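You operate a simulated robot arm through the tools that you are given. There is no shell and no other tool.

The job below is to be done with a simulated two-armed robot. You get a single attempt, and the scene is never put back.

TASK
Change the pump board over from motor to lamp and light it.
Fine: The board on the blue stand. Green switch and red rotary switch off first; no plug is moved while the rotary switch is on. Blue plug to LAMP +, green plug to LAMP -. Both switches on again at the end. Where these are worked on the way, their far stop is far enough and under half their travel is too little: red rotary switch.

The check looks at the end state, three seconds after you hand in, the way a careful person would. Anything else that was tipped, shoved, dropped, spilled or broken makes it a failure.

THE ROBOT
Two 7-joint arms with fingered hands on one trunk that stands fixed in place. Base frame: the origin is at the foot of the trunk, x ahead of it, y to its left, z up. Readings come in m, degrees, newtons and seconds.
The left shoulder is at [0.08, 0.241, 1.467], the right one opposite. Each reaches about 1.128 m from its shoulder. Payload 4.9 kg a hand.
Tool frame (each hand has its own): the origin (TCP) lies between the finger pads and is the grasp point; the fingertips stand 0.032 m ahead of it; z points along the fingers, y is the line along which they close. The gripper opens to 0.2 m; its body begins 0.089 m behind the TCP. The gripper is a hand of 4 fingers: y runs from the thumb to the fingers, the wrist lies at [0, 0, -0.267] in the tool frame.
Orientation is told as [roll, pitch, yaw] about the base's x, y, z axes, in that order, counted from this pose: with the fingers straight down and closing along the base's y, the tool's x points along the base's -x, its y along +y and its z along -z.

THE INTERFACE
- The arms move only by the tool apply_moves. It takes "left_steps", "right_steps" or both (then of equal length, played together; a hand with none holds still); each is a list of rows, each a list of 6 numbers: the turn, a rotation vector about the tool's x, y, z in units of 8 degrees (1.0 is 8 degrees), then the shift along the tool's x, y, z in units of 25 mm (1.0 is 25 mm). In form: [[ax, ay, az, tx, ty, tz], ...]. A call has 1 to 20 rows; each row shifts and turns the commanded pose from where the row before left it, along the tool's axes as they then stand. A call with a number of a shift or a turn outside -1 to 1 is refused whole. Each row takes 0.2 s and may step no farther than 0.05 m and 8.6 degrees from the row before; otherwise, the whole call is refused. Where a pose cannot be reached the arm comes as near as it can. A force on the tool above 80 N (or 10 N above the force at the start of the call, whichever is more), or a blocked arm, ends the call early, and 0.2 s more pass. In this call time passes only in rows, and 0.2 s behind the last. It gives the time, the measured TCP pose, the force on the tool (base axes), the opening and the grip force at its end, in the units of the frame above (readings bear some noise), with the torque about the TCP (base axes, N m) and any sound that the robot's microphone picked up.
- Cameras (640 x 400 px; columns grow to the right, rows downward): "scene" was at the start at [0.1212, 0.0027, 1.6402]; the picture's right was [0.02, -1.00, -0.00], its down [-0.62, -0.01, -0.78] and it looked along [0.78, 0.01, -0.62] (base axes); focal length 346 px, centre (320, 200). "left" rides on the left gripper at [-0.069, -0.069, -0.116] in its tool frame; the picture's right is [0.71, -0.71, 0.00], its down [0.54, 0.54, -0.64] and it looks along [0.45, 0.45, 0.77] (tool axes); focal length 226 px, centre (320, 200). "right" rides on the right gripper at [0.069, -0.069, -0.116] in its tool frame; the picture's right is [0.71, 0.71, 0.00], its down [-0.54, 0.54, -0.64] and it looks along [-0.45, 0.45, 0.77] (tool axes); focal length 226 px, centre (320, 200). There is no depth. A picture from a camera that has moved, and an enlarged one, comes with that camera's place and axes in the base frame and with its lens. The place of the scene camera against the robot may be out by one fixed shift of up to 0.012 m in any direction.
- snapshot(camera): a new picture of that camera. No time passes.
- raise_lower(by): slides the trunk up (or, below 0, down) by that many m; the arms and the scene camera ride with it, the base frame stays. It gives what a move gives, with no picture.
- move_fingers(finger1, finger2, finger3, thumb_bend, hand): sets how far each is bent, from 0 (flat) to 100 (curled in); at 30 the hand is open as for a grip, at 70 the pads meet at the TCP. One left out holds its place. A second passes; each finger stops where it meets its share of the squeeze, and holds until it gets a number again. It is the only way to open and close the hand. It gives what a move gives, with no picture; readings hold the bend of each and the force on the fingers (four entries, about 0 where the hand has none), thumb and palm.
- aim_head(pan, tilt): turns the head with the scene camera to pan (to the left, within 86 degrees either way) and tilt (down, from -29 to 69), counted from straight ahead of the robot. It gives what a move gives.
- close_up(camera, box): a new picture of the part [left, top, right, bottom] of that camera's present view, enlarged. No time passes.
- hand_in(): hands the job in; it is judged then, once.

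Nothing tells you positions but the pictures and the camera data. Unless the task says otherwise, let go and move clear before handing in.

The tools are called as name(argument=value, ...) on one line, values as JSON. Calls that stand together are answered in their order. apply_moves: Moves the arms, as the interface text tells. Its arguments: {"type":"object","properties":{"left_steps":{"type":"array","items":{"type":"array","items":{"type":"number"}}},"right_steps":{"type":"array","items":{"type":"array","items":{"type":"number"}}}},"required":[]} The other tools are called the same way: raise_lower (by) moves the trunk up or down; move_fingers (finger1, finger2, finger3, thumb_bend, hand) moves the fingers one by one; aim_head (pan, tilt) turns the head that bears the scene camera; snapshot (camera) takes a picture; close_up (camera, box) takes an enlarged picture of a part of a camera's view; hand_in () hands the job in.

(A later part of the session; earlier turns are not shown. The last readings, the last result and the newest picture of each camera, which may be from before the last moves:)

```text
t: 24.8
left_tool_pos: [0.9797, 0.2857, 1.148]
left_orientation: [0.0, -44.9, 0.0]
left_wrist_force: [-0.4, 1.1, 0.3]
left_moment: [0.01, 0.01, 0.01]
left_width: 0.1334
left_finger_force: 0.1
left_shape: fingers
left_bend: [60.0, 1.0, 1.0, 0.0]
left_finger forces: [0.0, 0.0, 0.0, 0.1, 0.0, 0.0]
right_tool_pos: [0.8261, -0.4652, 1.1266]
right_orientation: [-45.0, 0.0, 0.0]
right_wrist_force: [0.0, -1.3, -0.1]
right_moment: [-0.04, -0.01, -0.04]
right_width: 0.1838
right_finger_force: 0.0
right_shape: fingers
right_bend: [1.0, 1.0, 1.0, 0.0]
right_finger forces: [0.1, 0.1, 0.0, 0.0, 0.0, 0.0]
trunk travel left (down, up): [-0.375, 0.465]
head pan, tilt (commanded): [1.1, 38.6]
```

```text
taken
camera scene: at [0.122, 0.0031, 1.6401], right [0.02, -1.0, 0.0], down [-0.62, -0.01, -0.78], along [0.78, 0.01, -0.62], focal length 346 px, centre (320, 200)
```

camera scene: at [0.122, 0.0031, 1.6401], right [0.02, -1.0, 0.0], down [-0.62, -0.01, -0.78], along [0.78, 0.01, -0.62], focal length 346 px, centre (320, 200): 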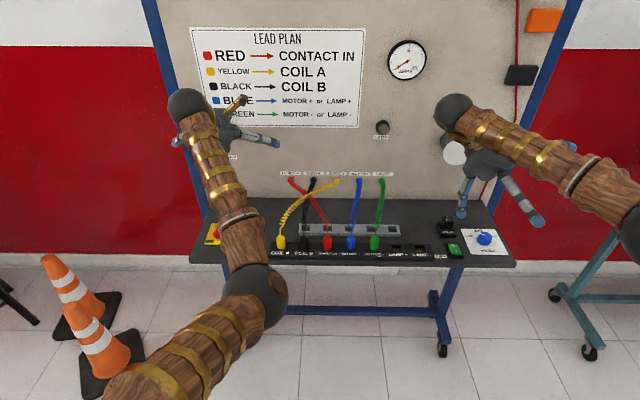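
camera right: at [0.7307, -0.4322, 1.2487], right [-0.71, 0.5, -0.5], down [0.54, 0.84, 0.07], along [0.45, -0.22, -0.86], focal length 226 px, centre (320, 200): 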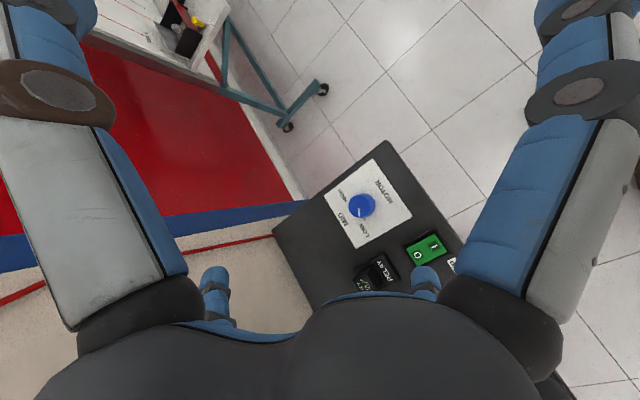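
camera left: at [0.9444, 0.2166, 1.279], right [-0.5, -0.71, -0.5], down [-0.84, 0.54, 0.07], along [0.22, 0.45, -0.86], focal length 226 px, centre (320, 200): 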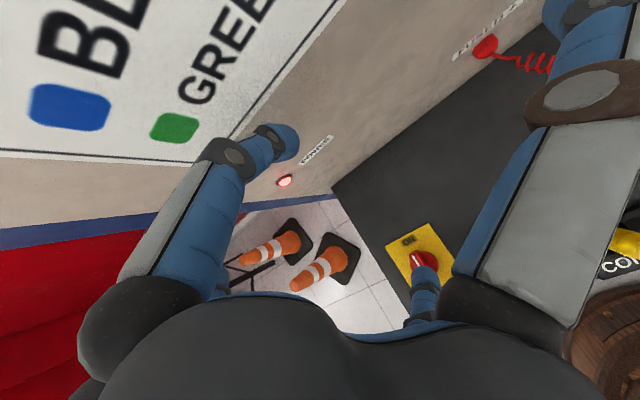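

The left camera shows the knob, the pointer finger 3 beside it, and the lit POWER lamp on the panel. I will zoom in to place the finger against the handle.

close_up(camera="left", box=[360, 190, 500, 330])

close_up(camera="left", box=[220, 100, 360, 240])

close_up(camera="scene", box=[150, 80, 300, 280])

```text
2.86 times, centred on (430, 260) of left
camera zoom: at [0.9444, 0.2166, 1.279], right [-0.5, -0.71, -0.5], down [-0.84, 0.54, 0.07], along [0.22, 0.45, -0.86], focal length 646 px, centre (6, 29)
```

zoom: 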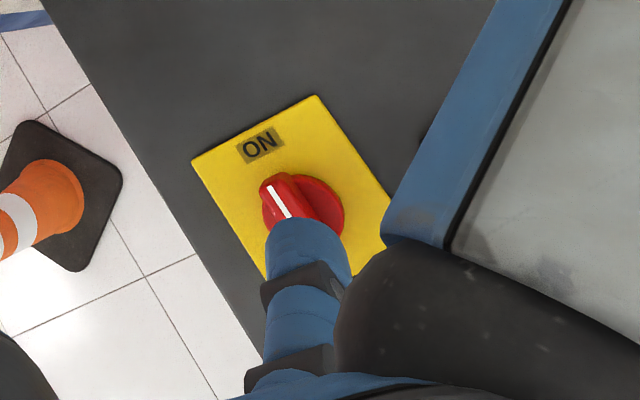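

```text
2.86 times, centred on (290, 170) of left
camera zoom: at [0.9444, 0.2166, 1.279], right [-0.5, -0.71, -0.5], down [-0.84, 0.54, 0.07], along [0.22, 0.45, -0.86], focal length 646 px, centre (406, 286)
```

zoom: 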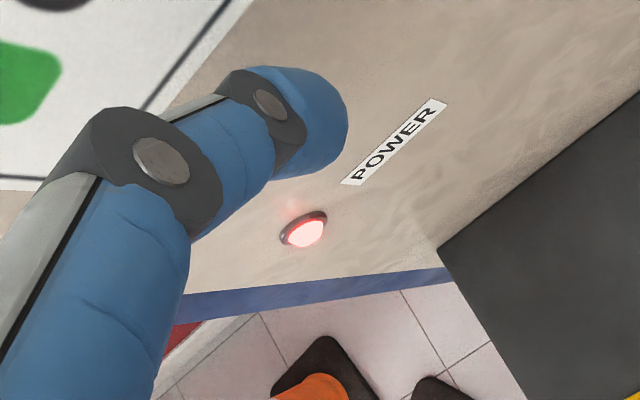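

```text
2.00 times, centred on (225, 180) of scene
camera zoom: at [0.122, 0.0031, 1.6401], right [0.02, -1.0, 0.0], down [-0.62, -0.01, -0.78], along [0.78, 0.01, -0.62], focal length 691 px, centre (510, 240)
```

zoom: 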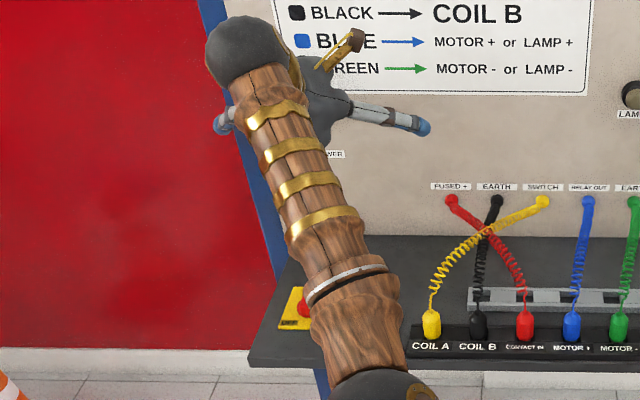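

The finger tip is at about (0.879, 0.286), just right of the handle, whose top is near z 0.932. I will lower it so the tip stands beside the handle, in shrinking steps.

apply_moves(left_steps=[[0, 0, 0, 0.6, 0, 0.6], [0, 0, 0, 0.6, 0, 0.6], [0, 0, 0, 0.6, 0, 0.6], [0, 0, 0, 0.6, 0, 0.6], [0, 0, 0, 0.4, 0, 0.4], [0, 0, 0, 0.19, 0, 0.19], [0, 0, 0, 0.19, 0, 0.19], [0, 0, 0, 0.19, 0, 0.19], [0, 0, 0, 0.15, 0, 0.15]])

close_up(camera="left", box=[360, 190, 500, 330])

close_up(camera="scene", box=[150, 80, 300, 280])

```text
t: 26.8
left_tool_pos: [0.9785, 0.2851, 1.0253]
left_orientation: [0.1, -44.9, 0.0]
left_wrist_force: [-0.6, 0.0, 0.2]
left_moment: [0.01, -0.03, 0.02]
left_width: 0.1332
left_finger_force: 0.0
left_shape: fingers
left_bend: [60.0, 1.0, 1.0, 0.0]
left_finger forces: [0.0, 0.0, 0.0, 0.0, 0.1, 0.0]
right_tool_pos: [0.827, -0.4648, 1.1275]
right_orientation: [-45.0, 0.0, 0.0]
right_wrist_force: [0.2, 0.3, 1.2]
right_moment: [0.03, -0.01, 0.05]
right_width: 0.1839
right_finger_force: 0.0
right_shape: fingers
right_bend: [1.0, 1.0, 1.0, 0.0]
right_finger forces: [0.0, 0.0, 0.0, 0.1, 0.0, 0.0]
trunk travel left (down, up): [-0.375, 0.465]
head pan, tilt (commanded): [1.1, 38.6]
```

```text
2.86 times, centred on (430, 260) of left
camera zoom: at [0.943, 0.2159, 1.1556], right [-0.5, -0.71, -0.5], down [-0.84, 0.54, 0.07], along [0.22, 0.45, -0.86], focal length 646 px, centre (6, 29)
```

zoom: 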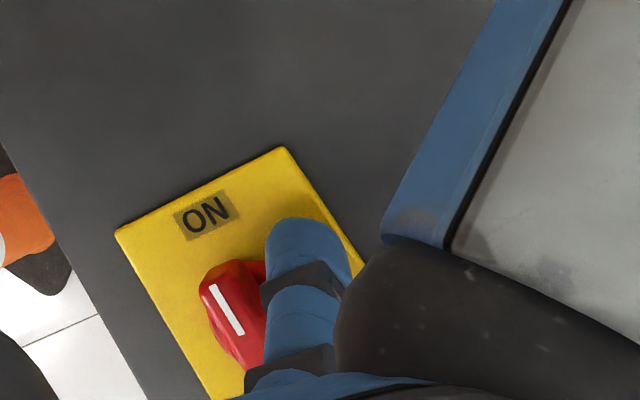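

```text
2.00 times, centred on (225, 180) of scene
camera zoom: at [0.1213, 0.003, 1.6402], right [0.02, -1.0, 0.0], down [-0.62, -0.01, -0.78], along [0.78, 0.01, -0.62], focal length 691 px, centre (510, 240)
```

zoom: 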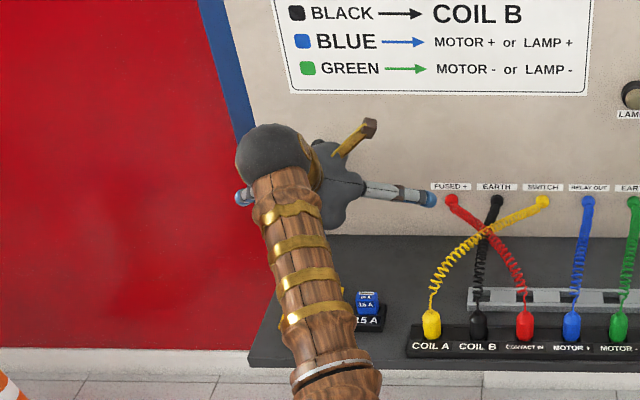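

The finger stands 7 mm to the right of the handle and free of contact. I will close the gap and start pushing the handle counter-clockwise along a circle around its pivot.

apply_moves(left_steps=[[0, 0, 0, 0, 0.08, 0], [0, 0, 0, 0, 0.08, 0], [0, 0, 0, 0, 0.08, 0], [0, 0, 0, -0.0554, 0.0716, 0.0554], [0, 0, 0, -0.0506, 0.0784, 0.0506], [0, 0, 0, -0.0458, 0.0848, 0.0458], [0, 0, 0, -0.0404, 0.0896, 0.0404], [0, 0, 0, -0.0348, 0.0944, 0.0348]])

close_up(camera="left", box=[360, 190, 500, 330])

```text
t: 28.6
left_tool_pos: [0.9862, 0.3018, 1.0246]
left_orientation: [0.1, -45.0, -0.1]
left_wrist_force: [0.0, -0.7, -0.2]
left_moment: [-0.04, 0.07, 0.1]
left_width: 0.1335
left_finger_force: 0.3
left_shape: fingers
left_bend: [60.0, 1.0, 0.0, 0.0]
left_finger forces: [0.0, 0.0, 0.9, 0.1, 0.1, 0.0]
right_tool_pos: [0.8265, -0.4646, 1.1272]
right_orientation: [-44.9, 0.0, -0.1]
right_wrist_force: [-0.6, 0.7, -0.2]
right_moment: [0.01, 0.0, -0.02]
right_width: 0.1839
right_finger_force: 0.1
right_shape: fingers
right_bend: [1.0, 1.0, 1.0, 0.0]
right_finger forces: [0.0, 0.1, 0.0, 0.0, 0.1, 0.1]
trunk travel left (down, up): [-0.375, 0.465]
head pan, tilt (commanded): [1.1, 38.6]
```

```text
2.86 times, centred on (430, 260) of left
camera zoom: at [0.9512, 0.232, 1.1556], right [-0.5, -0.71, -0.5], down [-0.84, 0.54, 0.07], along [0.22, 0.45, -0.86], focal length 646 px, centre (6, 29)
```

zoom: 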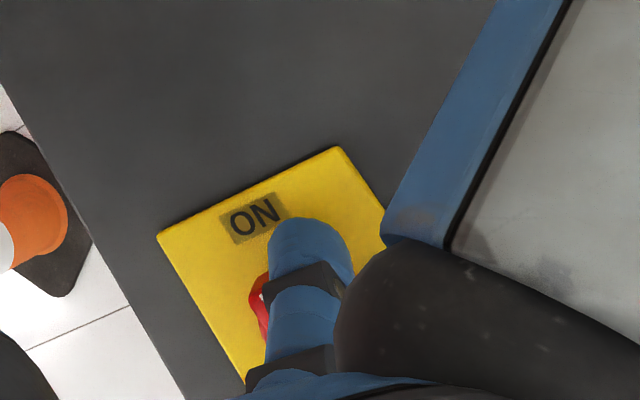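

There is light contact of about 1 N, which fits the handle following. I continue around the arc.

apply_moves(left_steps=[[0, 0, 0, -0.0288, 0.0984, 0.0288], [0, 0, 0, -0.0226, 0.1016, 0.0226], [0, 0, 0, -0.0164, 0.1036, 0.0164], [0, 0, 0, -0.0096, 0.1056, 0.0096], [0, 0, 0, -0.0034, 0.1064, 0.0034], [0, 0, 0, 0.0034, 0.1064, -0.0034], [0, 0, 0, 0.0096, 0.1056, -0.0096], [0, 0, 0, 0.0164, 0.1036, -0.0164]])

close_up(camera="left", box=[220, 100, 500, 330])

```text
t: 30.4
left_tool_pos: [0.9889, 0.3224, 1.024]
left_orientation: [0.1, -44.9, 0.0]
left_wrist_force: [-1.0, 0.0, 0.7]
left_moment: [-0.03, -0.03, 0.01]
left_width: 0.1332
left_finger_force: 0.4
left_shape: fingers
left_bend: [60.0, 1.0, 0.0, 0.0]
left_finger forces: [0.1, 0.0, 0.2, 0.1, 0.0, 0.1]
right_tool_pos: [0.8263, -0.4648, 1.1263]
right_orientation: [-45.0, 0.0, -0.1]
right_wrist_force: [0.0, -0.8, -0.5]
right_moment: [0.02, -0.01, 0.0]
right_width: 0.1837
right_finger_force: 0.0
right_shape: fingers
right_bend: [1.0, 1.0, 1.0, 0.0]
right_finger forces: [0.0, 0.1, 0.1, 0.0, 0.1, 0.0]
trunk travel left (down, up): [-0.375, 0.465]
head pan, tilt (commanded): [1.1, 38.6]
```

```text
1.74 times, centred on (360, 215) of left
camera zoom: at [0.9528, 0.2534, 1.1556], right [-0.5, -0.71, -0.5], down [-0.84, 0.54, 0.07], along [0.22, 0.45, -0.86], focal length 393 px, centre (250, 174)
```

zoom: 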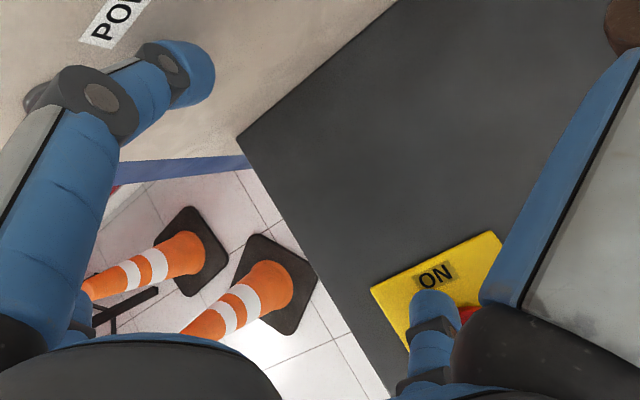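

The force has dropped to almost nothing, so the handle may have turned freely or the finger may have slid past it. I will lift the hand to see the handle's real position.

apply_moves(left_steps=[[0, 0, 0, -0.6, 0, -0.6], [0, 0, 0, -0.6, 0, -0.6], [0, 0, 0, -0.6, 0, -0.6], [0, 0, 0, -0.6, 0, -0.6]])

close_up(camera="left", box=[220, 100, 500, 330])

close_up(camera="left", box=[360, 190, 500, 330])

```text
t: 31.4
left_tool_pos: [0.9871, 0.3219, 1.1101]
left_orientation: [-0.1, -44.9, 0.0]
left_wrist_force: [-0.3, -0.6, 0.2]
left_moment: [0.0, -0.01, 0.03]
left_width: 0.133
left_finger_force: 0.1
left_shape: fingers
left_bend: [60.0, 1.0, 0.0, 0.0]
left_finger forces: [0.1, 0.0, 0.1, 0.1, 0.1, 0.0]
right_tool_pos: [0.8247, -0.4659, 1.1279]
right_orientation: [-45.0, 0.0, -0.1]
right_wrist_force: [1.1, -0.1, -0.1]
right_moment: [0.01, -0.03, -0.02]
right_width: 0.1839
right_finger_force: 0.1
right_shape: fingers
right_bend: [1.0, 1.0, 1.0, 0.0]
right_finger forces: [0.1, 0.0, 0.0, 0.0, 0.0, 0.0]
trunk travel left (down, up): [-0.375, 0.465]
head pan, tilt (commanded): [1.1, 38.6]
```

```text
1.74 times, centred on (360, 215) of left
camera zoom: at [0.9527, 0.2527, 1.2412], right [-0.5, -0.71, -0.5], down [-0.84, 0.54, 0.07], along [0.22, 0.45, -0.86], focal length 393 px, centre (250, 174)
```

zoom: 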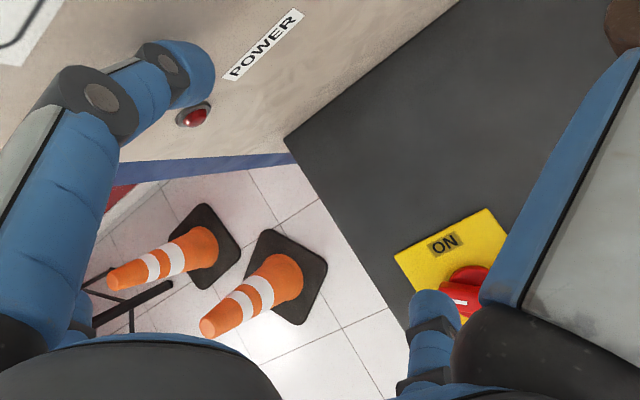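

```text
2.86 times, centred on (430, 260) of left
camera zoom: at [0.9527, 0.2527, 1.2412], right [-0.5, -0.71, -0.5], down [-0.84, 0.54, 0.07], along [0.22, 0.45, -0.86], focal length 646 px, centre (6, 29)
```

zoom: 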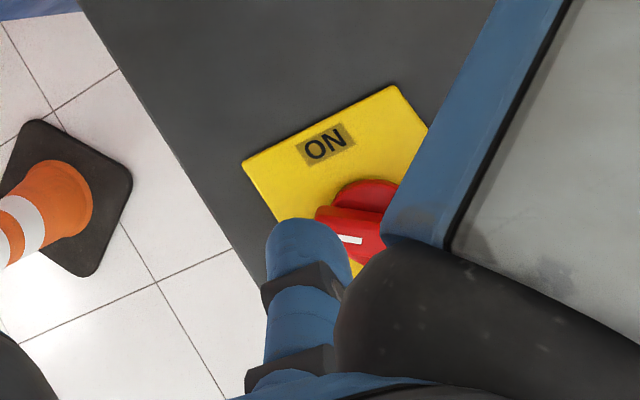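

The POWER lamp has gone out and the handle has turned about 58 degrees, so pushing works. I will go back down and push on toward the OFF stop.

apply_moves(left_steps=[[0, 0, 0, 0.6, 0, 0.6], [0, 0, 0, 0.6, 0, 0.6], [0, 0, 0, 0.6, 0, 0.6], [0, 0, 0, 0.6, 0, 0.6], [0, 0, 0, 0.0226, 0.1016, -0.0226], [0, 0, 0, 0.0288, 0.0984, -0.0288], [0, 0, 0, 0.0348, 0.0944, -0.0348], [0, 0, 0, 0.0404, 0.0896, -0.0404], [0, 0, 0, 0.0458, 0.0848, -0.0458]])

close_up(camera="left", box=[360, 190, 500, 330])

```text
t: 33.4
left_tool_pos: [0.981, 0.3347, 1.0243]
left_orientation: [0.0, -44.9, -0.1]
left_wrist_force: [-0.4, -0.5, 0.6]
left_moment: [-0.02, 0.0, 0.02]
left_width: 0.1334
left_finger_force: 0.0
left_shape: fingers
left_bend: [60.0, 1.0, 0.0, 0.0]
left_finger forces: [0.0, 0.1, 0.0, 0.0, 0.0, 0.0]
right_tool_pos: [0.8262, -0.4638, 1.1269]
right_orientation: [-45.0, -0.1, -0.1]
right_wrist_force: [-0.6, 0.2, 0.4]
right_moment: [0.01, -0.02, 0.06]
right_width: 0.1839
right_finger_force: 0.1
right_shape: fingers
right_bend: [1.0, 1.0, 1.0, 0.0]
right_finger forces: [0.1, 0.0, 0.0, 0.0, 0.0, 0.0]
trunk travel left (down, up): [-0.375, 0.465]
head pan, tilt (commanded): [1.1, 38.6]
```

```text
2.86 times, centred on (430, 260) of left
camera zoom: at [0.9461, 0.2654, 1.1553], right [-0.5, -0.71, -0.5], down [-0.84, 0.54, 0.07], along [0.22, 0.45, -0.86], focal length 646 px, centre (6, 29)
```

zoom: 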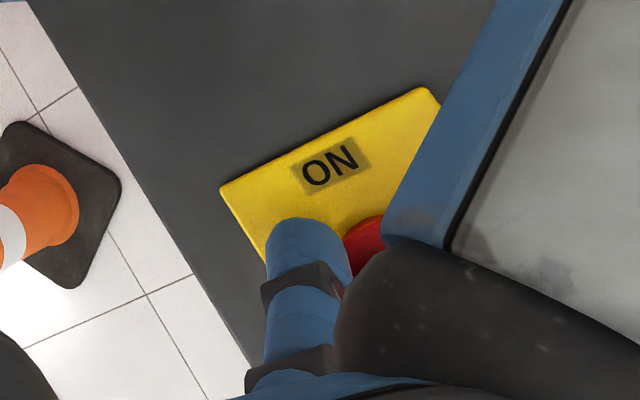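

No stop has been felt yet. I continue along the arc toward OFF.

apply_moves(left_steps=[[0, 0, 0, 0.0506, 0.0784, -0.0506], [0, 0, 0, 0.0554, 0.0716, -0.0554], [0, 0, 0, 0.06, 0.0648, -0.06], [0, 0, 0, 0.0634, 0.0572, -0.0634], [0, 0, 0, 0.0667, 0.0492, -0.0667], [0, 0, 0, 0.0696, 0.0408, -0.0696]])

close_up(camera="left", box=[360, 190, 500, 330])

close_up(camera="scene", box=[180, 150, 300, 280])

```text
t: 34.8
left_tool_pos: [0.9701, 0.3433, 1.0259]
left_orientation: [0.1, -45.0, -0.1]
left_wrist_force: [4.7, -0.8, 2.5]
left_moment: [-0.05, -0.23, 0.04]
left_width: 0.1331
left_finger_force: 2.5
left_shape: fingers
left_bend: [60.0, 1.0, 14.0, 0.0]
left_finger forces: [0.1, 0.0, 5.7, 0.0, 0.0, 0.0]
right_tool_pos: [0.828, -0.4654, 1.1278]
right_orientation: [-45.0, 0.0, 0.0]
right_wrist_force: [-0.3, 0.1, -0.1]
right_moment: [0.01, 0.0, 0.01]
right_width: 0.184
right_finger_force: 0.1
right_shape: fingers
right_bend: [1.0, 1.0, 1.0, 0.0]
right_finger forces: [0.0, 0.1, 0.0, 0.0, 0.0, 0.0]
trunk travel left (down, up): [-0.375, 0.465]
head pan, tilt (commanded): [1.1, 38.6]
```

```text
2.86 times, centred on (430, 260) of left
camera zoom: at [0.9344, 0.2735, 1.1564], right [-0.5, -0.71, -0.5], down [-0.84, 0.54, 0.07], along [0.22, 0.45, -0.86], focal length 646 px, centre (6, 29)
```

zoom: 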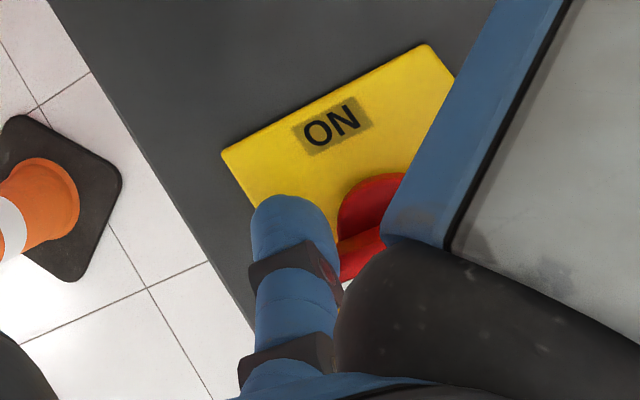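

```text
3.08 times, centred on (240, 215) of scene
camera zoom: at [0.1217, 0.0026, 1.6402], right [0.02, -1.0, 0.0], down [-0.62, -0.01, -0.78], along [0.78, 0.01, -0.62], focal length 1064 px, centre (566, 154)
```

zoom: 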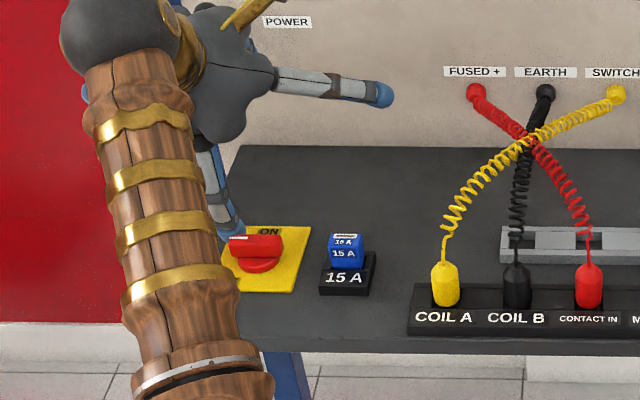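

The handle now lies along y, 90 degrees from ON, and the finger force jumped to 5.7 N, so this is the OFF stop. I will back off and lift to confirm.

apply_moves(left_steps=[[0, 0, 0, -0.17, 0.1, 0.17], [0, 0, 0, -0.34, 0, 0.34], [0, 0, 0, -0.6, 0, -0.6], [0, 0, 0, -0.6, 0, -0.6], [0, 0, 0, -0.6, 0, -0.6], [0, 0, 0, -0.6, 0, -0.6], [0, 0, 0, -0.6, 0, -0.6], [0, 0, 0, -0.6, 0, -0.6]])

snapshot(camera="left")

close_up(camera="scene", box=[180, 150, 300, 280])

```text
t: 36.6
left_tool_pos: [0.987, 0.3459, 1.1535]
left_orientation: [0.0, -44.9, -0.1]
left_wrist_force: [-0.1, 0.1, -1.1]
left_moment: [-0.01, 0.02, 0.02]
left_width: 0.1333
left_finger_force: 0.1
left_shape: fingers
left_bend: [60.0, 1.0, 1.0, 0.0]
left_finger forces: [0.0, 0.1, 0.0, 0.0, 0.1, 0.0]
right_tool_pos: [0.8276, -0.4665, 1.1269]
right_orientation: [-45.1, -0.1, 0.0]
right_wrist_force: [-0.5, -0.3, 0.4]
right_moment: [0.01, -0.01, -0.04]
right_width: 0.1838
right_finger_force: 0.0
right_shape: fingers
right_bend: [1.0, 1.0, 1.0, 0.0]
right_finger forces: [0.0, 0.0, 0.0, 0.0, 0.0, 0.0]
trunk travel left (down, up): [-0.375, 0.465]
head pan, tilt (commanded): [1.1, 38.6]
```

```text
taken
camera left: at [0.9515, 0.2764, 1.2841], right [-0.5, -0.71, -0.5], down [-0.84, 0.54, 0.07], along [0.22, 0.45, -0.86], focal length 226 px, centre (320, 200)
```

left: 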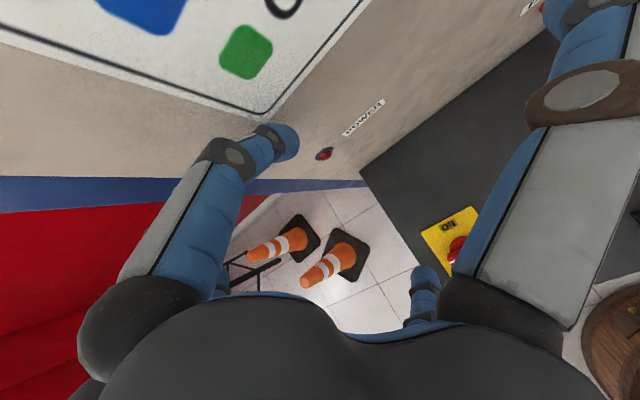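

```text
3.08 times, centred on (240, 215) of scene
camera zoom: at [0.1211, 0.0026, 1.6401], right [0.02, -1.0, 0.0], down [-0.62, -0.01, -0.78], along [0.78, 0.01, -0.62], focal length 1064 px, centre (566, 154)
```

zoom: 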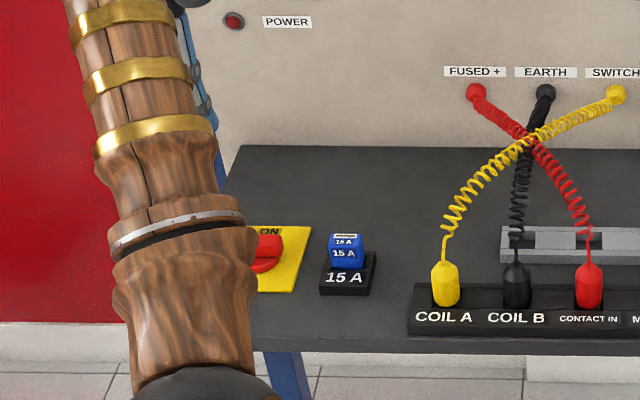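

POWER is out, so the rotary is off. I will draw the left arm back out of the way, then check the handle position.

apply_moves(left_steps=[[0, 0, 0, 0.353, 0.5, -0.825], [0, 0, 0, 0.353, 0.5, -0.825], [0, 0, 0, 0.353, 0.5, -0.825], [0, 0, 0, 0.353, 0.5, -0.825], [0, 0, 0, 0.353, 0.5, -0.825], [0, 0, 0, 0.353, 0.5, -0.825], [0, 0, 0, 0.353, 0.5, -0.825], [0, 0, 0, 0.353, 0.5, -0.825], [0, 0, 0, 0.353, 0.5, -0.825], [0, 0, 0, 0.353, 0.5, -0.825], [0, 0, 0, 0.353, 0.5, -0.825], [0, 0, 0, 0.353, 0.5, -0.825]])

snapshot(camera="scene")

close_up(camera="scene", box=[180, 180, 300, 270])

```text
t: 39.2
left_tool_pos: [0.7378, 0.4924, 1.2522]
left_orientation: [-0.1, -45.0, -0.1]
left_wrist_force: [-0.5, -0.2, 0.3]
left_moment: [0.01, -0.02, 0.01]
left_width: 0.1335
left_finger_force: 0.1
left_shape: fingers
left_bend: [60.0, 1.0, 1.0, 0.0]
left_finger forces: [0.0, 0.1, 0.0, 0.0, 0.0, 0.0]
right_tool_pos: [0.826, -0.4665, 1.1264]
right_orientation: [-45.0, 0.0, 0.0]
right_wrist_force: [-0.2, -1.3, -0.3]
right_moment: [-0.02, -0.05, 0.01]
right_width: 0.1838
right_finger_force: 0.1
right_shape: fingers
right_bend: [1.0, 1.0, 1.0, 0.0]
right_finger forces: [0.0, 0.1, 0.0, 0.1, 0.1, 0.0]
trunk travel left (down, up): [-0.375, 0.465]
head pan, tilt (commanded): [1.1, 38.6]
```

```text
taken
camera scene: at [0.1206, 0.0017, 1.6401], right [0.02, -1.0, 0.0], down [-0.62, -0.01, -0.78], along [0.78, 0.01, -0.62], focal length 346 px, centre (320, 200)
```

scene: 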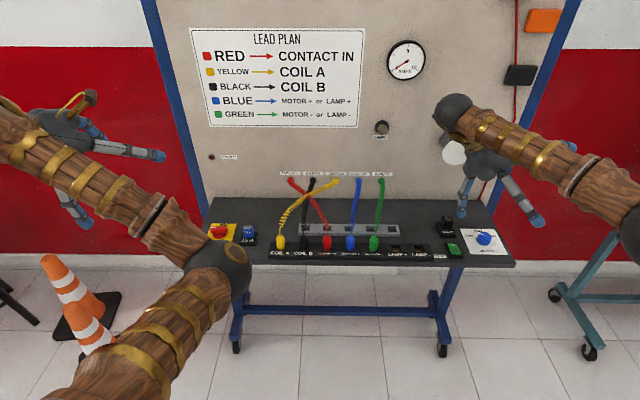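

```text
4.44 times, centred on (240, 225) of scene
camera zoom: at [0.1206, 0.0017, 1.6401], right [0.02, -1.0, 0.0], down [-0.62, -0.01, -0.78], along [0.78, 0.01, -0.62], focal length 1536 px, centre (676, 89)
```

zoom: 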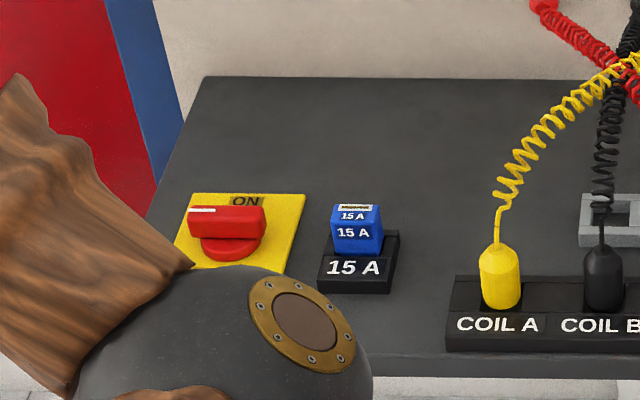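

Both switches are off now. Next I set the right hand upright again, bring it above the green plug and turn it to yaw -45, with the fingers half open.

apply_moves(right_steps=[[-0.9375, 0, 0, 0, 0, 0], [-0.9375, 0, 0, 0, 0, 0], [-0.9375, 0, 0, 0, 0, 0], [-0.9375, 0, 0, 0, 0, 0], [-0.9375, 0, 0, 0, 0, 0], [-0.9375, 0, 0, 0, 0, 0], [0, 0, 0, 0.057, 0.94, 0.1], [0, 0, 0, 0.057, 0.94, 0.1], [0, 0, 0, 0.057, 0.94, 0.1], [0, 0, 0, 0.057, 0.94, 0.1], [0, 0, 0, 0.057, 0.94, 0.1], [0, 0, 0, 0.057, 0.94, 0.1], [0, 0, 0, 0.057, 0.94, 0.1], [0, 0, 0, 0.057, 0.94, 0.1], [0, 0, 0, 0.057, 0.94, 0.1], [0, 0, 0, 0.057, 0.94, 0.1], [0, 0, 0, 0.057, 0.94, 0.1], [0, 0, 0, 0.057, 0.94, 0.1], [0, 0, 0, 0.057, 0.94, 0.1], [0, 0, 0, 0.057, 0.94, 0.1]])

apply_moves(right_steps=[[0, 0, 0.9375, 0, 0, 0], [0, 0, 0.9375, 0, 0, 0], [0, 0, 0.9375, 0, 0, 0], [0, 0, 0.9375, 0, 0, 0], [0, 0, 0.9375, 0, 0, 0], [0, 0, 0.9375, 0, 0, 0]])

move_fingers(hand="right", finger1=55, finger2=55, finger3=55, thumb_bend=55)

snapshot(camera="right")

snapshot(camera="scene")

```text
t: 43.4
left_tool_pos: [0.7383, 0.4955, 1.2508]
left_orientation: [-0.1, -44.9, -0.1]
left_wrist_force: [-0.4, -0.2, 0.1]
left_moment: [-0.03, 0.01, -0.01]
left_width: 0.1333
left_finger_force: 0.1
left_shape: fingers
left_bend: [60.0, 1.0, 1.0, 0.0]
left_finger forces: [0.0, 0.1, 0.1, 0.0, 0.1, 0.0]
right_tool_pos: [0.8078, -0.1354, 1.0899]
right_orientation: [0.0, 0.0, 0.1]
right_wrist_force: [-1.0, -0.2, 0.4]
right_moment: [-0.06, 0.01, -0.02]
right_width: 0.1836
right_finger_force: 0.0
right_shape: fingers
right_bend: [1.0, 1.0, 1.0, 0.0]
right_finger forces: [0.0, 0.0, 0.0, 0.0, 0.0, 0.0]
trunk travel left (down, up): [-0.375, 0.465]
head pan, tilt (commanded): [1.1, 38.6]
```

```text
t: 44.8
left_tool_pos: [0.7386, 0.4949, 1.2514]
left_orientation: [-0.1, -44.9, -0.1]
left_wrist_force: [1.1, 0.7, 0.5]
left_moment: [-0.05, 0.0, -0.03]
left_width: 0.1336
left_finger_force: 0.0
left_shape: fingers
left_bend: [60.0, 1.0, 1.0, 0.0]
left_finger forces: [0.1, 0.0, 0.0, 0.0, 0.1, 0.1]
right_tool_pos: [0.8065, -0.1353, 1.0926]
right_orientation: [-0.1, -0.1, -45.1]
right_wrist_force: [0.2, 0.3, -0.3]
right_moment: [0.01, 0.02, 0.03]
right_width: 0.1839
right_finger_force: 0.1
right_shape: fingers
right_bend: [1.0, 1.0, 1.0, 0.0]
right_finger forces: [0.0, 0.0, 0.0, 0.0, 0.0, 0.1]
trunk travel left (down, up): [-0.375, 0.465]
head pan, tilt (commanded): [1.1, 38.6]
```

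```text
t: 45.8
left_tool_pos: [0.7383, 0.4949, 1.2526]
left_orientation: [0.0, -44.9, 0.0]
left_wrist_force: [-0.6, 0.4, 0.3]
left_moment: [0.02, -0.02, 0.0]
left_width: 0.1335
left_finger_force: 0.1
left_shape: fingers
left_bend: [60.0, 1.0, 1.0, 0.0]
left_finger forces: [0.1, 0.0, 0.0, 0.1, 0.0, 0.1]
right_tool_pos: [0.8083, -0.1365, 1.0913]
right_orientation: [0.0, 0.0, -45.0]
right_wrist_force: [-0.4, 0.2, 0.0]
right_moment: [-0.02, 0.01, -0.01]
right_width: 0.0514
right_finger_force: 0.1
right_shape: fingers
right_bend: [55.0, 55.0, 55.0, 55.0]
right_finger forces: [0.0, 0.0, 0.1, 0.1, 0.1, 0.0]
trunk travel left (down, up): [-0.375, 0.465]
head pan, tilt (commanded): [1.1, 38.6]
```

```text
taken
camera right: at [0.7109, -0.1369, 1.2081], right [0.0, 1.0, 0.0], down [0.77, 0.0, 0.64], along [0.64, 0.0, -0.77], focal length 226 px, centre (320, 200)
```

right: 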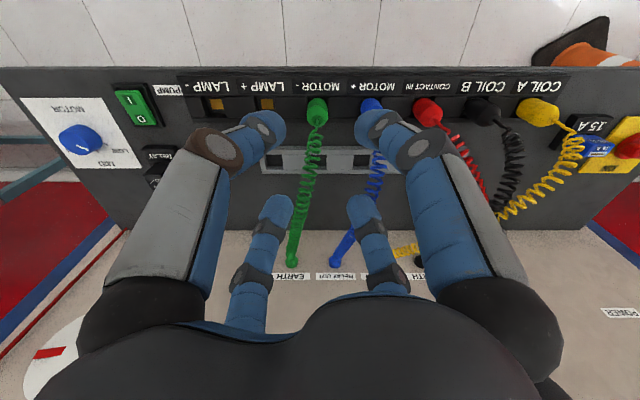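

```text
taken
camera scene: at [0.1213, 0.003, 1.6402], right [0.02, -1.0, 0.0], down [-0.62, -0.01, -0.78], along [0.78, 0.01, -0.62], focal length 346 px, centre (320, 200)
```

scene: 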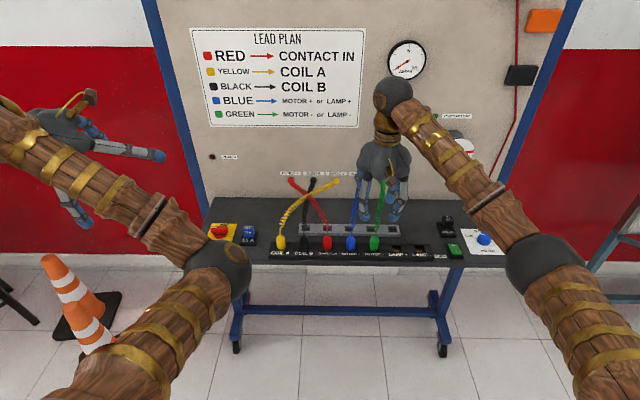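

The hand is centred over the green plug, with the wire passing between the two rear fingers. I will zoom in to fix the plug's position and heights.

close_up(camera="right", box=[200, 70, 400, 180])

close_up(camera="scene", box=[320, 170, 430, 270])

```text
3.20 times, centred on (300, 125) of right
camera zoom: at [0.7109, -0.1369, 1.2081], right [0.0, 1.0, 0.0], down [0.77, 0.0, 0.64], along [0.64, 0.0, -0.77], focal length 723 px, centre (384, 440)
```

zoom: 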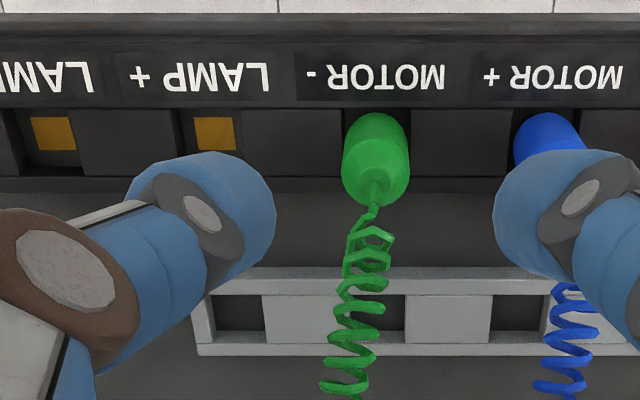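

```text
4.00 times, centred on (375, 220) of scene
camera zoom: at [0.1213, 0.003, 1.6402], right [0.02, -1.0, 0.0], down [-0.62, -0.01, -0.78], along [0.78, 0.01, -0.62], focal length 1383 px, centre (100, 120)
```

zoom: 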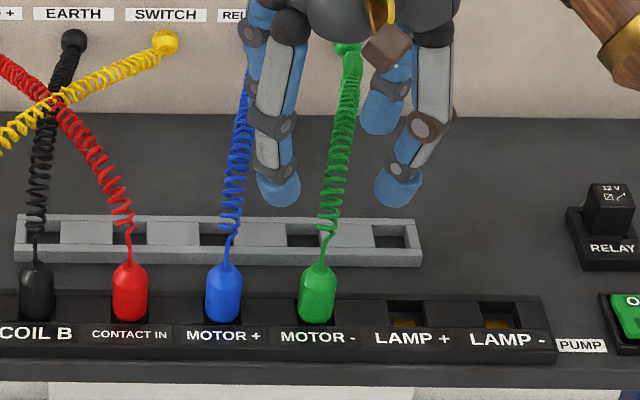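

The green plug axis is at about (0.804, -0.140), its body reaching z 0.945 and its neck 0.96; the socket spacing comes out at 66.7 mm. I will centre the hand and come down to just above the neck to check again.

apply_moves(right_steps=[[0, 0, 0, 0.028, -0.198, 0], [0, 0, 0, 0, 0, 0.9], [0, 0, 0, 0, 0, 0.9], [0, 0, 0, 0, 0, 0.9], [0, 0, 0, 0, 0, 0.9]])

snapshot(camera="right")

close_up(camera="scene", box=[320, 170, 430, 270])

```text
t: 47.0
left_tool_pos: [0.7382, 0.495, 1.2517]
left_orientation: [0.0, -44.9, -0.1]
left_wrist_force: [0.7, -1.0, 1.3]
left_moment: [0.04, -0.01, 0.0]
left_width: 0.1333
left_finger_force: 0.0
left_shape: fingers
left_bend: [60.0, 1.0, 1.0, 0.0]
left_finger forces: [0.1, 0.0, 0.1, 0.0, 0.0, 0.0]
right_tool_pos: [0.8056, -0.1391, 1.001]
right_orientation: [0.0, 0.1, -45.1]
right_wrist_force: [-0.1, 0.4, -0.3]
right_moment: [-0.01, 0.01, 0.06]
right_width: 0.0515
right_finger_force: 0.0
right_shape: fingers
right_bend: [55.0, 55.0, 55.0, 55.0]
right_finger forces: [0.0, 0.1, 0.0, 0.0, 0.0, 0.0]
trunk travel left (down, up): [-0.375, 0.465]
head pan, tilt (commanded): [1.1, 38.6]
```

```text
taken
camera right: at [0.7083, -0.1394, 1.1178], right [0.0, 1.0, 0.0], down [0.77, 0.0, 0.64], along [0.64, 0.0, -0.77], focal length 226 px, centre (320, 200)
```

right: 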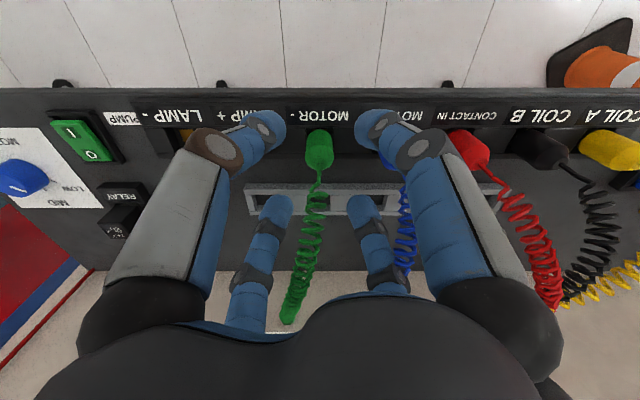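

```text
4.00 times, centred on (375, 220) of scene
camera zoom: at [0.122, 0.0033, 1.6401], right [0.02, -1.0, 0.0], down [-0.62, -0.01, -0.78], along [0.78, 0.01, -0.62], focal length 1383 px, centre (100, 120)
```

zoom: 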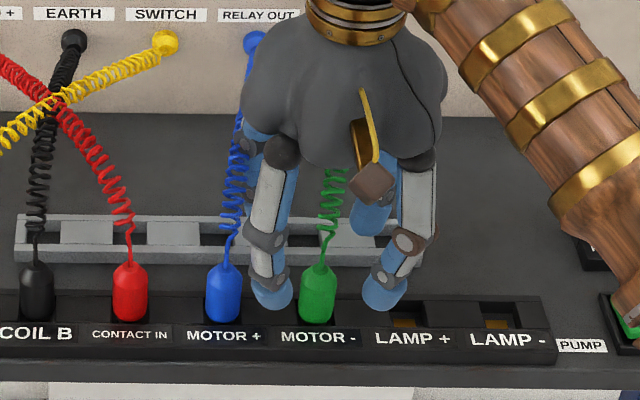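

The plug sits in the middle between the fingers. I will come down to grasp height with the TCP near z 0.950, so the tips stay just above the socket block.

apply_moves(right_steps=[[0, 0, 0, 0, 0, 0.7], [0, 0, 0, 0, 0, 0.7], [0, 0, 0, 0, 0, 0.4], [0, 0, 0, 0, 0, 0.2]])

snapshot(camera="right")

close_up(camera="scene", box=[320, 170, 430, 270])

```text
t: 48.0
left_tool_pos: [0.7351, 0.496, 1.2543]
left_orientation: [0.0, -45.0, 0.0]
left_wrist_force: [0.4, 0.0, 0.4]
left_moment: [-0.03, 0.0, 0.01]
left_width: 0.1334
left_finger_force: 0.1
left_shape: fingers
left_bend: [60.0, 1.0, 1.0, 0.0]
left_finger forces: [0.1, 0.0, 0.0, 0.1, 0.0, 0.0]
right_tool_pos: [0.804, -0.1405, 0.9555]
right_orientation: [0.2, -0.1, -45.0]
right_wrist_force: [0.0, 0.0, 20.5]
right_moment: [0.11, 0.72, 0.05]
right_width: 0.0509
right_finger_force: 10.2
right_shape: fingers
right_bend: [55.0, 55.0, 55.0, 55.0]
right_finger forces: [12.9, 0.1, 0.0, 0.0, 7.3, 0.0]
trunk travel left (down, up): [-0.375, 0.465]
head pan, tilt (commanded): [1.1, 38.6]
```

```text
taken
camera right: at [0.7054, -0.1406, 1.0718], right [0.0, 1.0, 0.0], down [0.76, 0.0, 0.65], along [0.65, 0.0, -0.76], focal length 226 px, centre (320, 200)
```

right: 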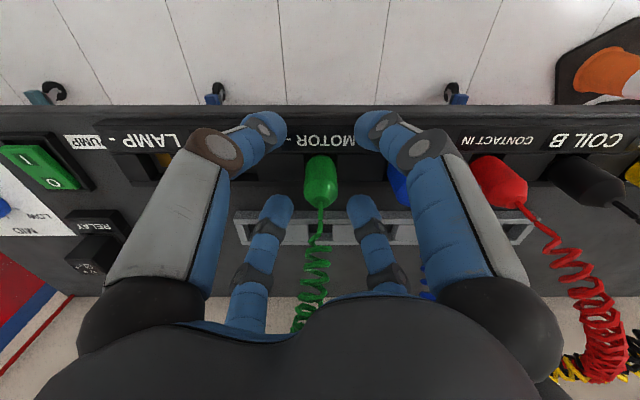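

```text
4.00 times, centred on (375, 220) of scene
camera zoom: at [0.1182, 0.0035, 1.6408], right [0.02, -1.0, 0.0], down [-0.62, -0.01, -0.78], along [0.78, 0.01, -0.62], focal length 1383 px, centre (100, 120)
```

zoom: 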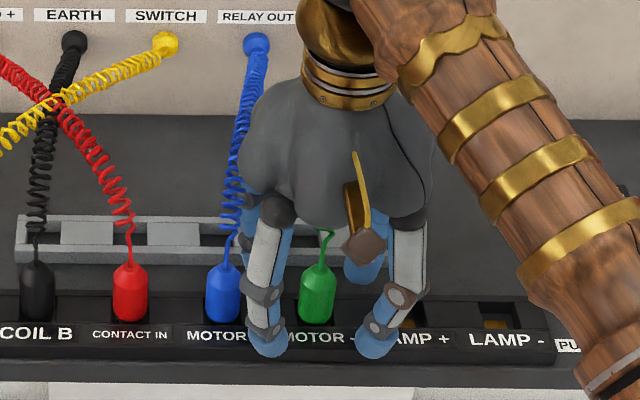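

The front fingertips are resting on the block's front edge at about 20 N. I will lift 10 mm in command so the tips clear it, then close all four fingers on the plug body.

apply_moves(right_steps=[[0, 0, 0, 0, 0, -0.2], [0, 0, 0, 0, 0, -0.2]])

move_fingers(hand="right", finger1=62, finger2=62, finger3=62, thumb_bend=62)

snapshot(camera="right")

close_up(camera="scene", box=[320, 170, 430, 270])

```text
t: 48.6
left_tool_pos: [0.7379, 0.4952, 1.2505]
left_orientation: [0.1, -44.8, 0.0]
left_wrist_force: [-0.5, 0.4, 0.1]
left_moment: [0.02, 0.01, -0.01]
left_width: 0.1337
left_finger_force: 0.1
left_shape: fingers
left_bend: [60.0, 1.0, 1.0, 0.0]
left_finger forces: [0.1, 0.0, 0.1, 0.1, 0.1, 0.0]
right_tool_pos: [0.8044, -0.1394, 0.9602]
right_orientation: [-0.1, -0.1, -45.0]
right_wrist_force: [0.5, 0.4, 0.5]
right_moment: [-0.05, 0.0, 0.01]
right_width: 0.051
right_finger_force: 0.1
right_shape: fingers
right_bend: [55.0, 55.0, 55.0, 55.0]
right_finger forces: [0.0, 0.0, 0.1, 0.0, 0.1, 0.0]
trunk travel left (down, up): [-0.375, 0.465]
head pan, tilt (commanded): [1.1, 38.6]
```

```text
t: 49.6
left_tool_pos: [0.7386, 0.4953, 1.2527]
left_orientation: [0.0, -44.9, 0.0]
left_wrist_force: [0.3, -1.3, -0.9]
left_moment: [0.0, -0.02, -0.01]
left_width: 0.1331
left_finger_force: 0.0
left_shape: fingers
left_bend: [60.0, 1.0, 1.0, 0.0]
left_finger forces: [0.0, 0.0, 0.0, 0.0, 0.0, 0.0]
right_tool_pos: [0.8046, -0.1389, 0.9617]
right_orientation: [0.0, 0.0, -45.0]
right_wrist_force: [0.8, 1.0, -0.1]
right_moment: [0.01, 0.0, 0.0]
right_width: 0.0268
right_finger_force: 0.1
right_shape: fingers
right_bend: [62.0, 62.0, 62.0, 62.0]
right_finger forces: [0.0, 0.0, 0.0, 0.1, 0.0, 0.0]
trunk travel left (down, up): [-0.375, 0.465]
head pan, tilt (commanded): [1.1, 38.6]
```

```text
taken
camera right: at [0.7074, -0.1398, 1.0783], right [0.0, 1.0, 0.0], down [0.77, 0.0, 0.64], along [0.64, 0.0, -0.77], focal length 226 px, centre (320, 200)
```

right: 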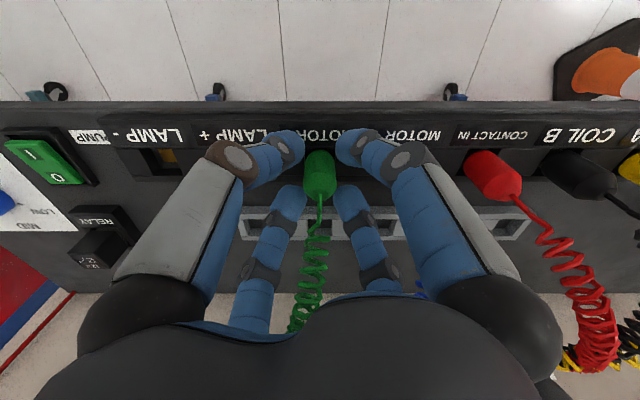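

```text
4.00 times, centred on (375, 220) of scene
camera zoom: at [0.1214, 0.003, 1.6401], right [0.02, -1.0, 0.0], down [-0.62, -0.01, -0.78], along [0.78, 0.01, -0.62], focal length 1383 px, centre (100, 120)
```

zoom: 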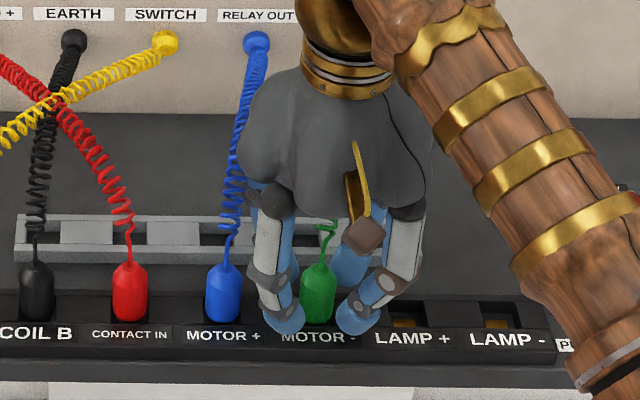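

All four tips surround the plug with a gap of about 27 mm. Now I close onto it.

move_fingers(hand="right", finger1=70, finger2=70, finger3=70, thumb_bend=70)

snapshot(camera="right")

close_up(camera="scene", box=[320, 170, 430, 270])

```text
t: 50.6
left_tool_pos: [0.7375, 0.4963, 1.2514]
left_orientation: [0.0, -44.9, 0.0]
left_wrist_force: [-0.5, -0.3, -0.5]
left_moment: [0.0, 0.01, 0.0]
left_width: 0.1332
left_finger_force: 0.1
left_shape: fingers
left_bend: [60.0, 1.0, 1.0, 0.0]
left_finger forces: [0.0, 0.0, 0.0, 0.1, 0.1, 0.0]
right_tool_pos: [0.8047, -0.139, 0.9614]
right_orientation: [0.1, 0.0, -45.0]
right_wrist_force: [-0.8, 0.1, 0.5]
right_moment: [-0.02, -0.01, -0.04]
right_width: 0.0122
right_finger_force: 12.0
right_shape: fingers
right_bend: [66.0, 66.0, 66.0, 67.0]
right_finger forces: [5.3, 6.2, 5.4, 0.1, 7.2, 0.0]
trunk travel left (down, up): [-0.375, 0.465]
head pan, tilt (commanded): [1.1, 38.6]
```

```text
taken
camera right: at [0.7073, -0.1398, 1.0784], right [0.0, 1.0, 0.0], down [0.77, 0.0, 0.64], along [0.64, 0.0, -0.77], focal length 226 px, centre (320, 200)
```

right: 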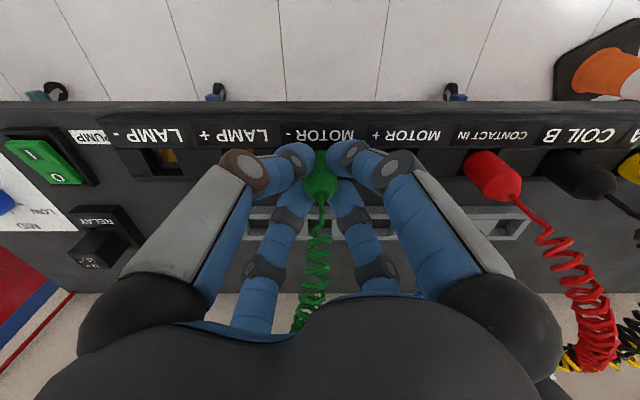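

```text
4.00 times, centred on (375, 220) of scene
camera zoom: at [0.1212, 0.003, 1.6402], right [0.02, -1.0, 0.0], down [-0.62, -0.01, -0.78], along [0.78, 0.01, -0.62], focal length 1383 px, centre (100, 120)
```

zoom: 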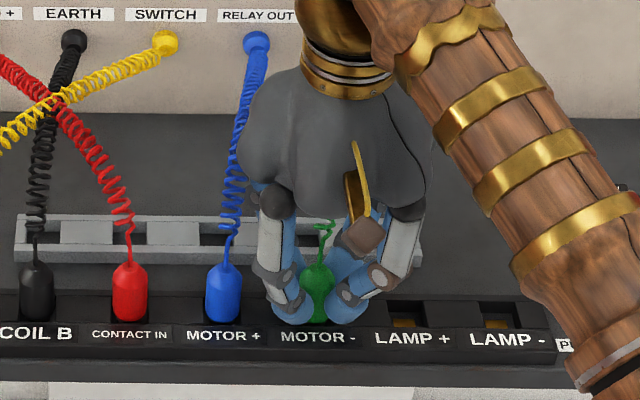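

The plug is held with about 6 N per finger. I will squeeze a little more and then lift straight up slowly.

move_fingers(hand="right", finger1=80, finger2=80, finger3=80, thumb_bend=80)

apply_moves(right_steps=[[0, 0, 0, 0, 0, -0.1], [0, 0, 0, 0, 0, -0.1], [0, 0, 0, 0, 0, -0.1], [0, 0, 0, 0, 0, -0.1]])

snapshot(camera="right")

close_up(camera="scene", box=[320, 170, 430, 270])

```text
t: 51.6
left_tool_pos: [0.7378, 0.4948, 1.2513]
left_orientation: [-0.1, -44.8, 0.0]
left_wrist_force: [0.0, -0.6, -0.9]
left_moment: [0.03, 0.03, -0.02]
left_width: 0.1334
left_finger_force: 0.0
left_shape: fingers
left_bend: [60.0, 1.0, 1.0, 0.0]
left_finger forces: [0.1, 0.1, 0.0, 0.0, 0.0, 0.0]
right_tool_pos: [0.8039, -0.1388, 0.9609]
right_orientation: [0.0, 0.0, -45.0]
right_wrist_force: [0.4, 0.3, -0.5]
right_moment: [-0.01, -0.01, 0.02]
right_width: 0.0113
right_finger_force: 26.7
right_shape: fingers
right_bend: [66.0, 64.0, 66.0, 67.0]
right_finger forces: [11.9, 11.7, 11.9, 0.1, 18.0, 0.0]
trunk travel left (down, up): [-0.375, 0.465]
head pan, tilt (commanded): [1.1, 38.6]
```

```text
t: 52.6
left_tool_pos: [0.7379, 0.4954, 1.2521]
left_orientation: [0.0, -44.9, 0.0]
left_wrist_force: [0.0, 0.6, 0.3]
left_moment: [0.01, 0.02, 0.03]
left_width: 0.1336
left_finger_force: 0.1
left_shape: fingers
left_bend: [60.0, 1.0, 1.0, 0.0]
left_finger forces: [0.0, 0.1, 0.1, 0.0, 0.1, 0.1]
right_tool_pos: [0.8033, -0.1387, 0.9719]
right_orientation: [0.0, 0.0, -45.0]
right_wrist_force: [0.5, 0.6, 0.2]
right_moment: [0.02, -0.03, 0.02]
right_width: 0.0111
right_finger_force: 26.9
right_shape: fingers
right_bend: [66.0, 64.0, 66.0, 67.0]
right_finger forces: [11.9, 11.8, 11.8, 0.1, 18.1, 0.0]
trunk travel left (down, up): [-0.375, 0.465]
head pan, tilt (commanded): [1.1, 38.6]
```

```text
taken
camera right: at [0.7069, -0.1403, 1.0882], right [0.0, 1.0, 0.0], down [0.77, 0.0, 0.64], along [0.64, 0.0, -0.77], focal length 226 px, centre (320, 200)
```

right: 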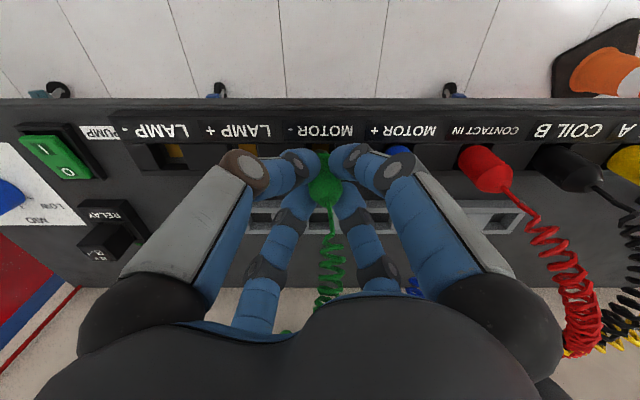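

```text
4.00 times, centred on (375, 220) of scene
camera zoom: at [0.1213, 0.0031, 1.6402], right [0.02, -1.0, 0.0], down [-0.62, -0.01, -0.78], along [0.78, 0.01, -0.62], focal length 1383 px, centre (100, 120)
```

zoom: 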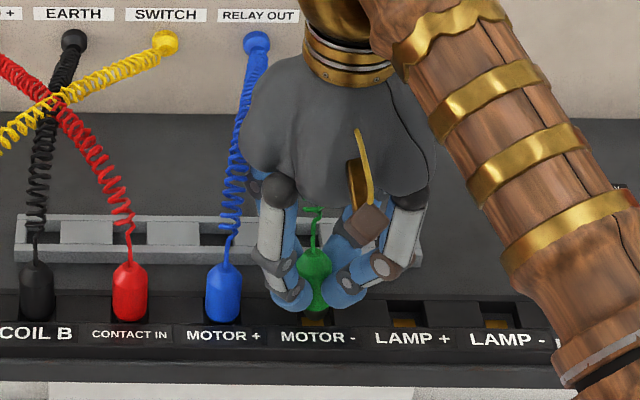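

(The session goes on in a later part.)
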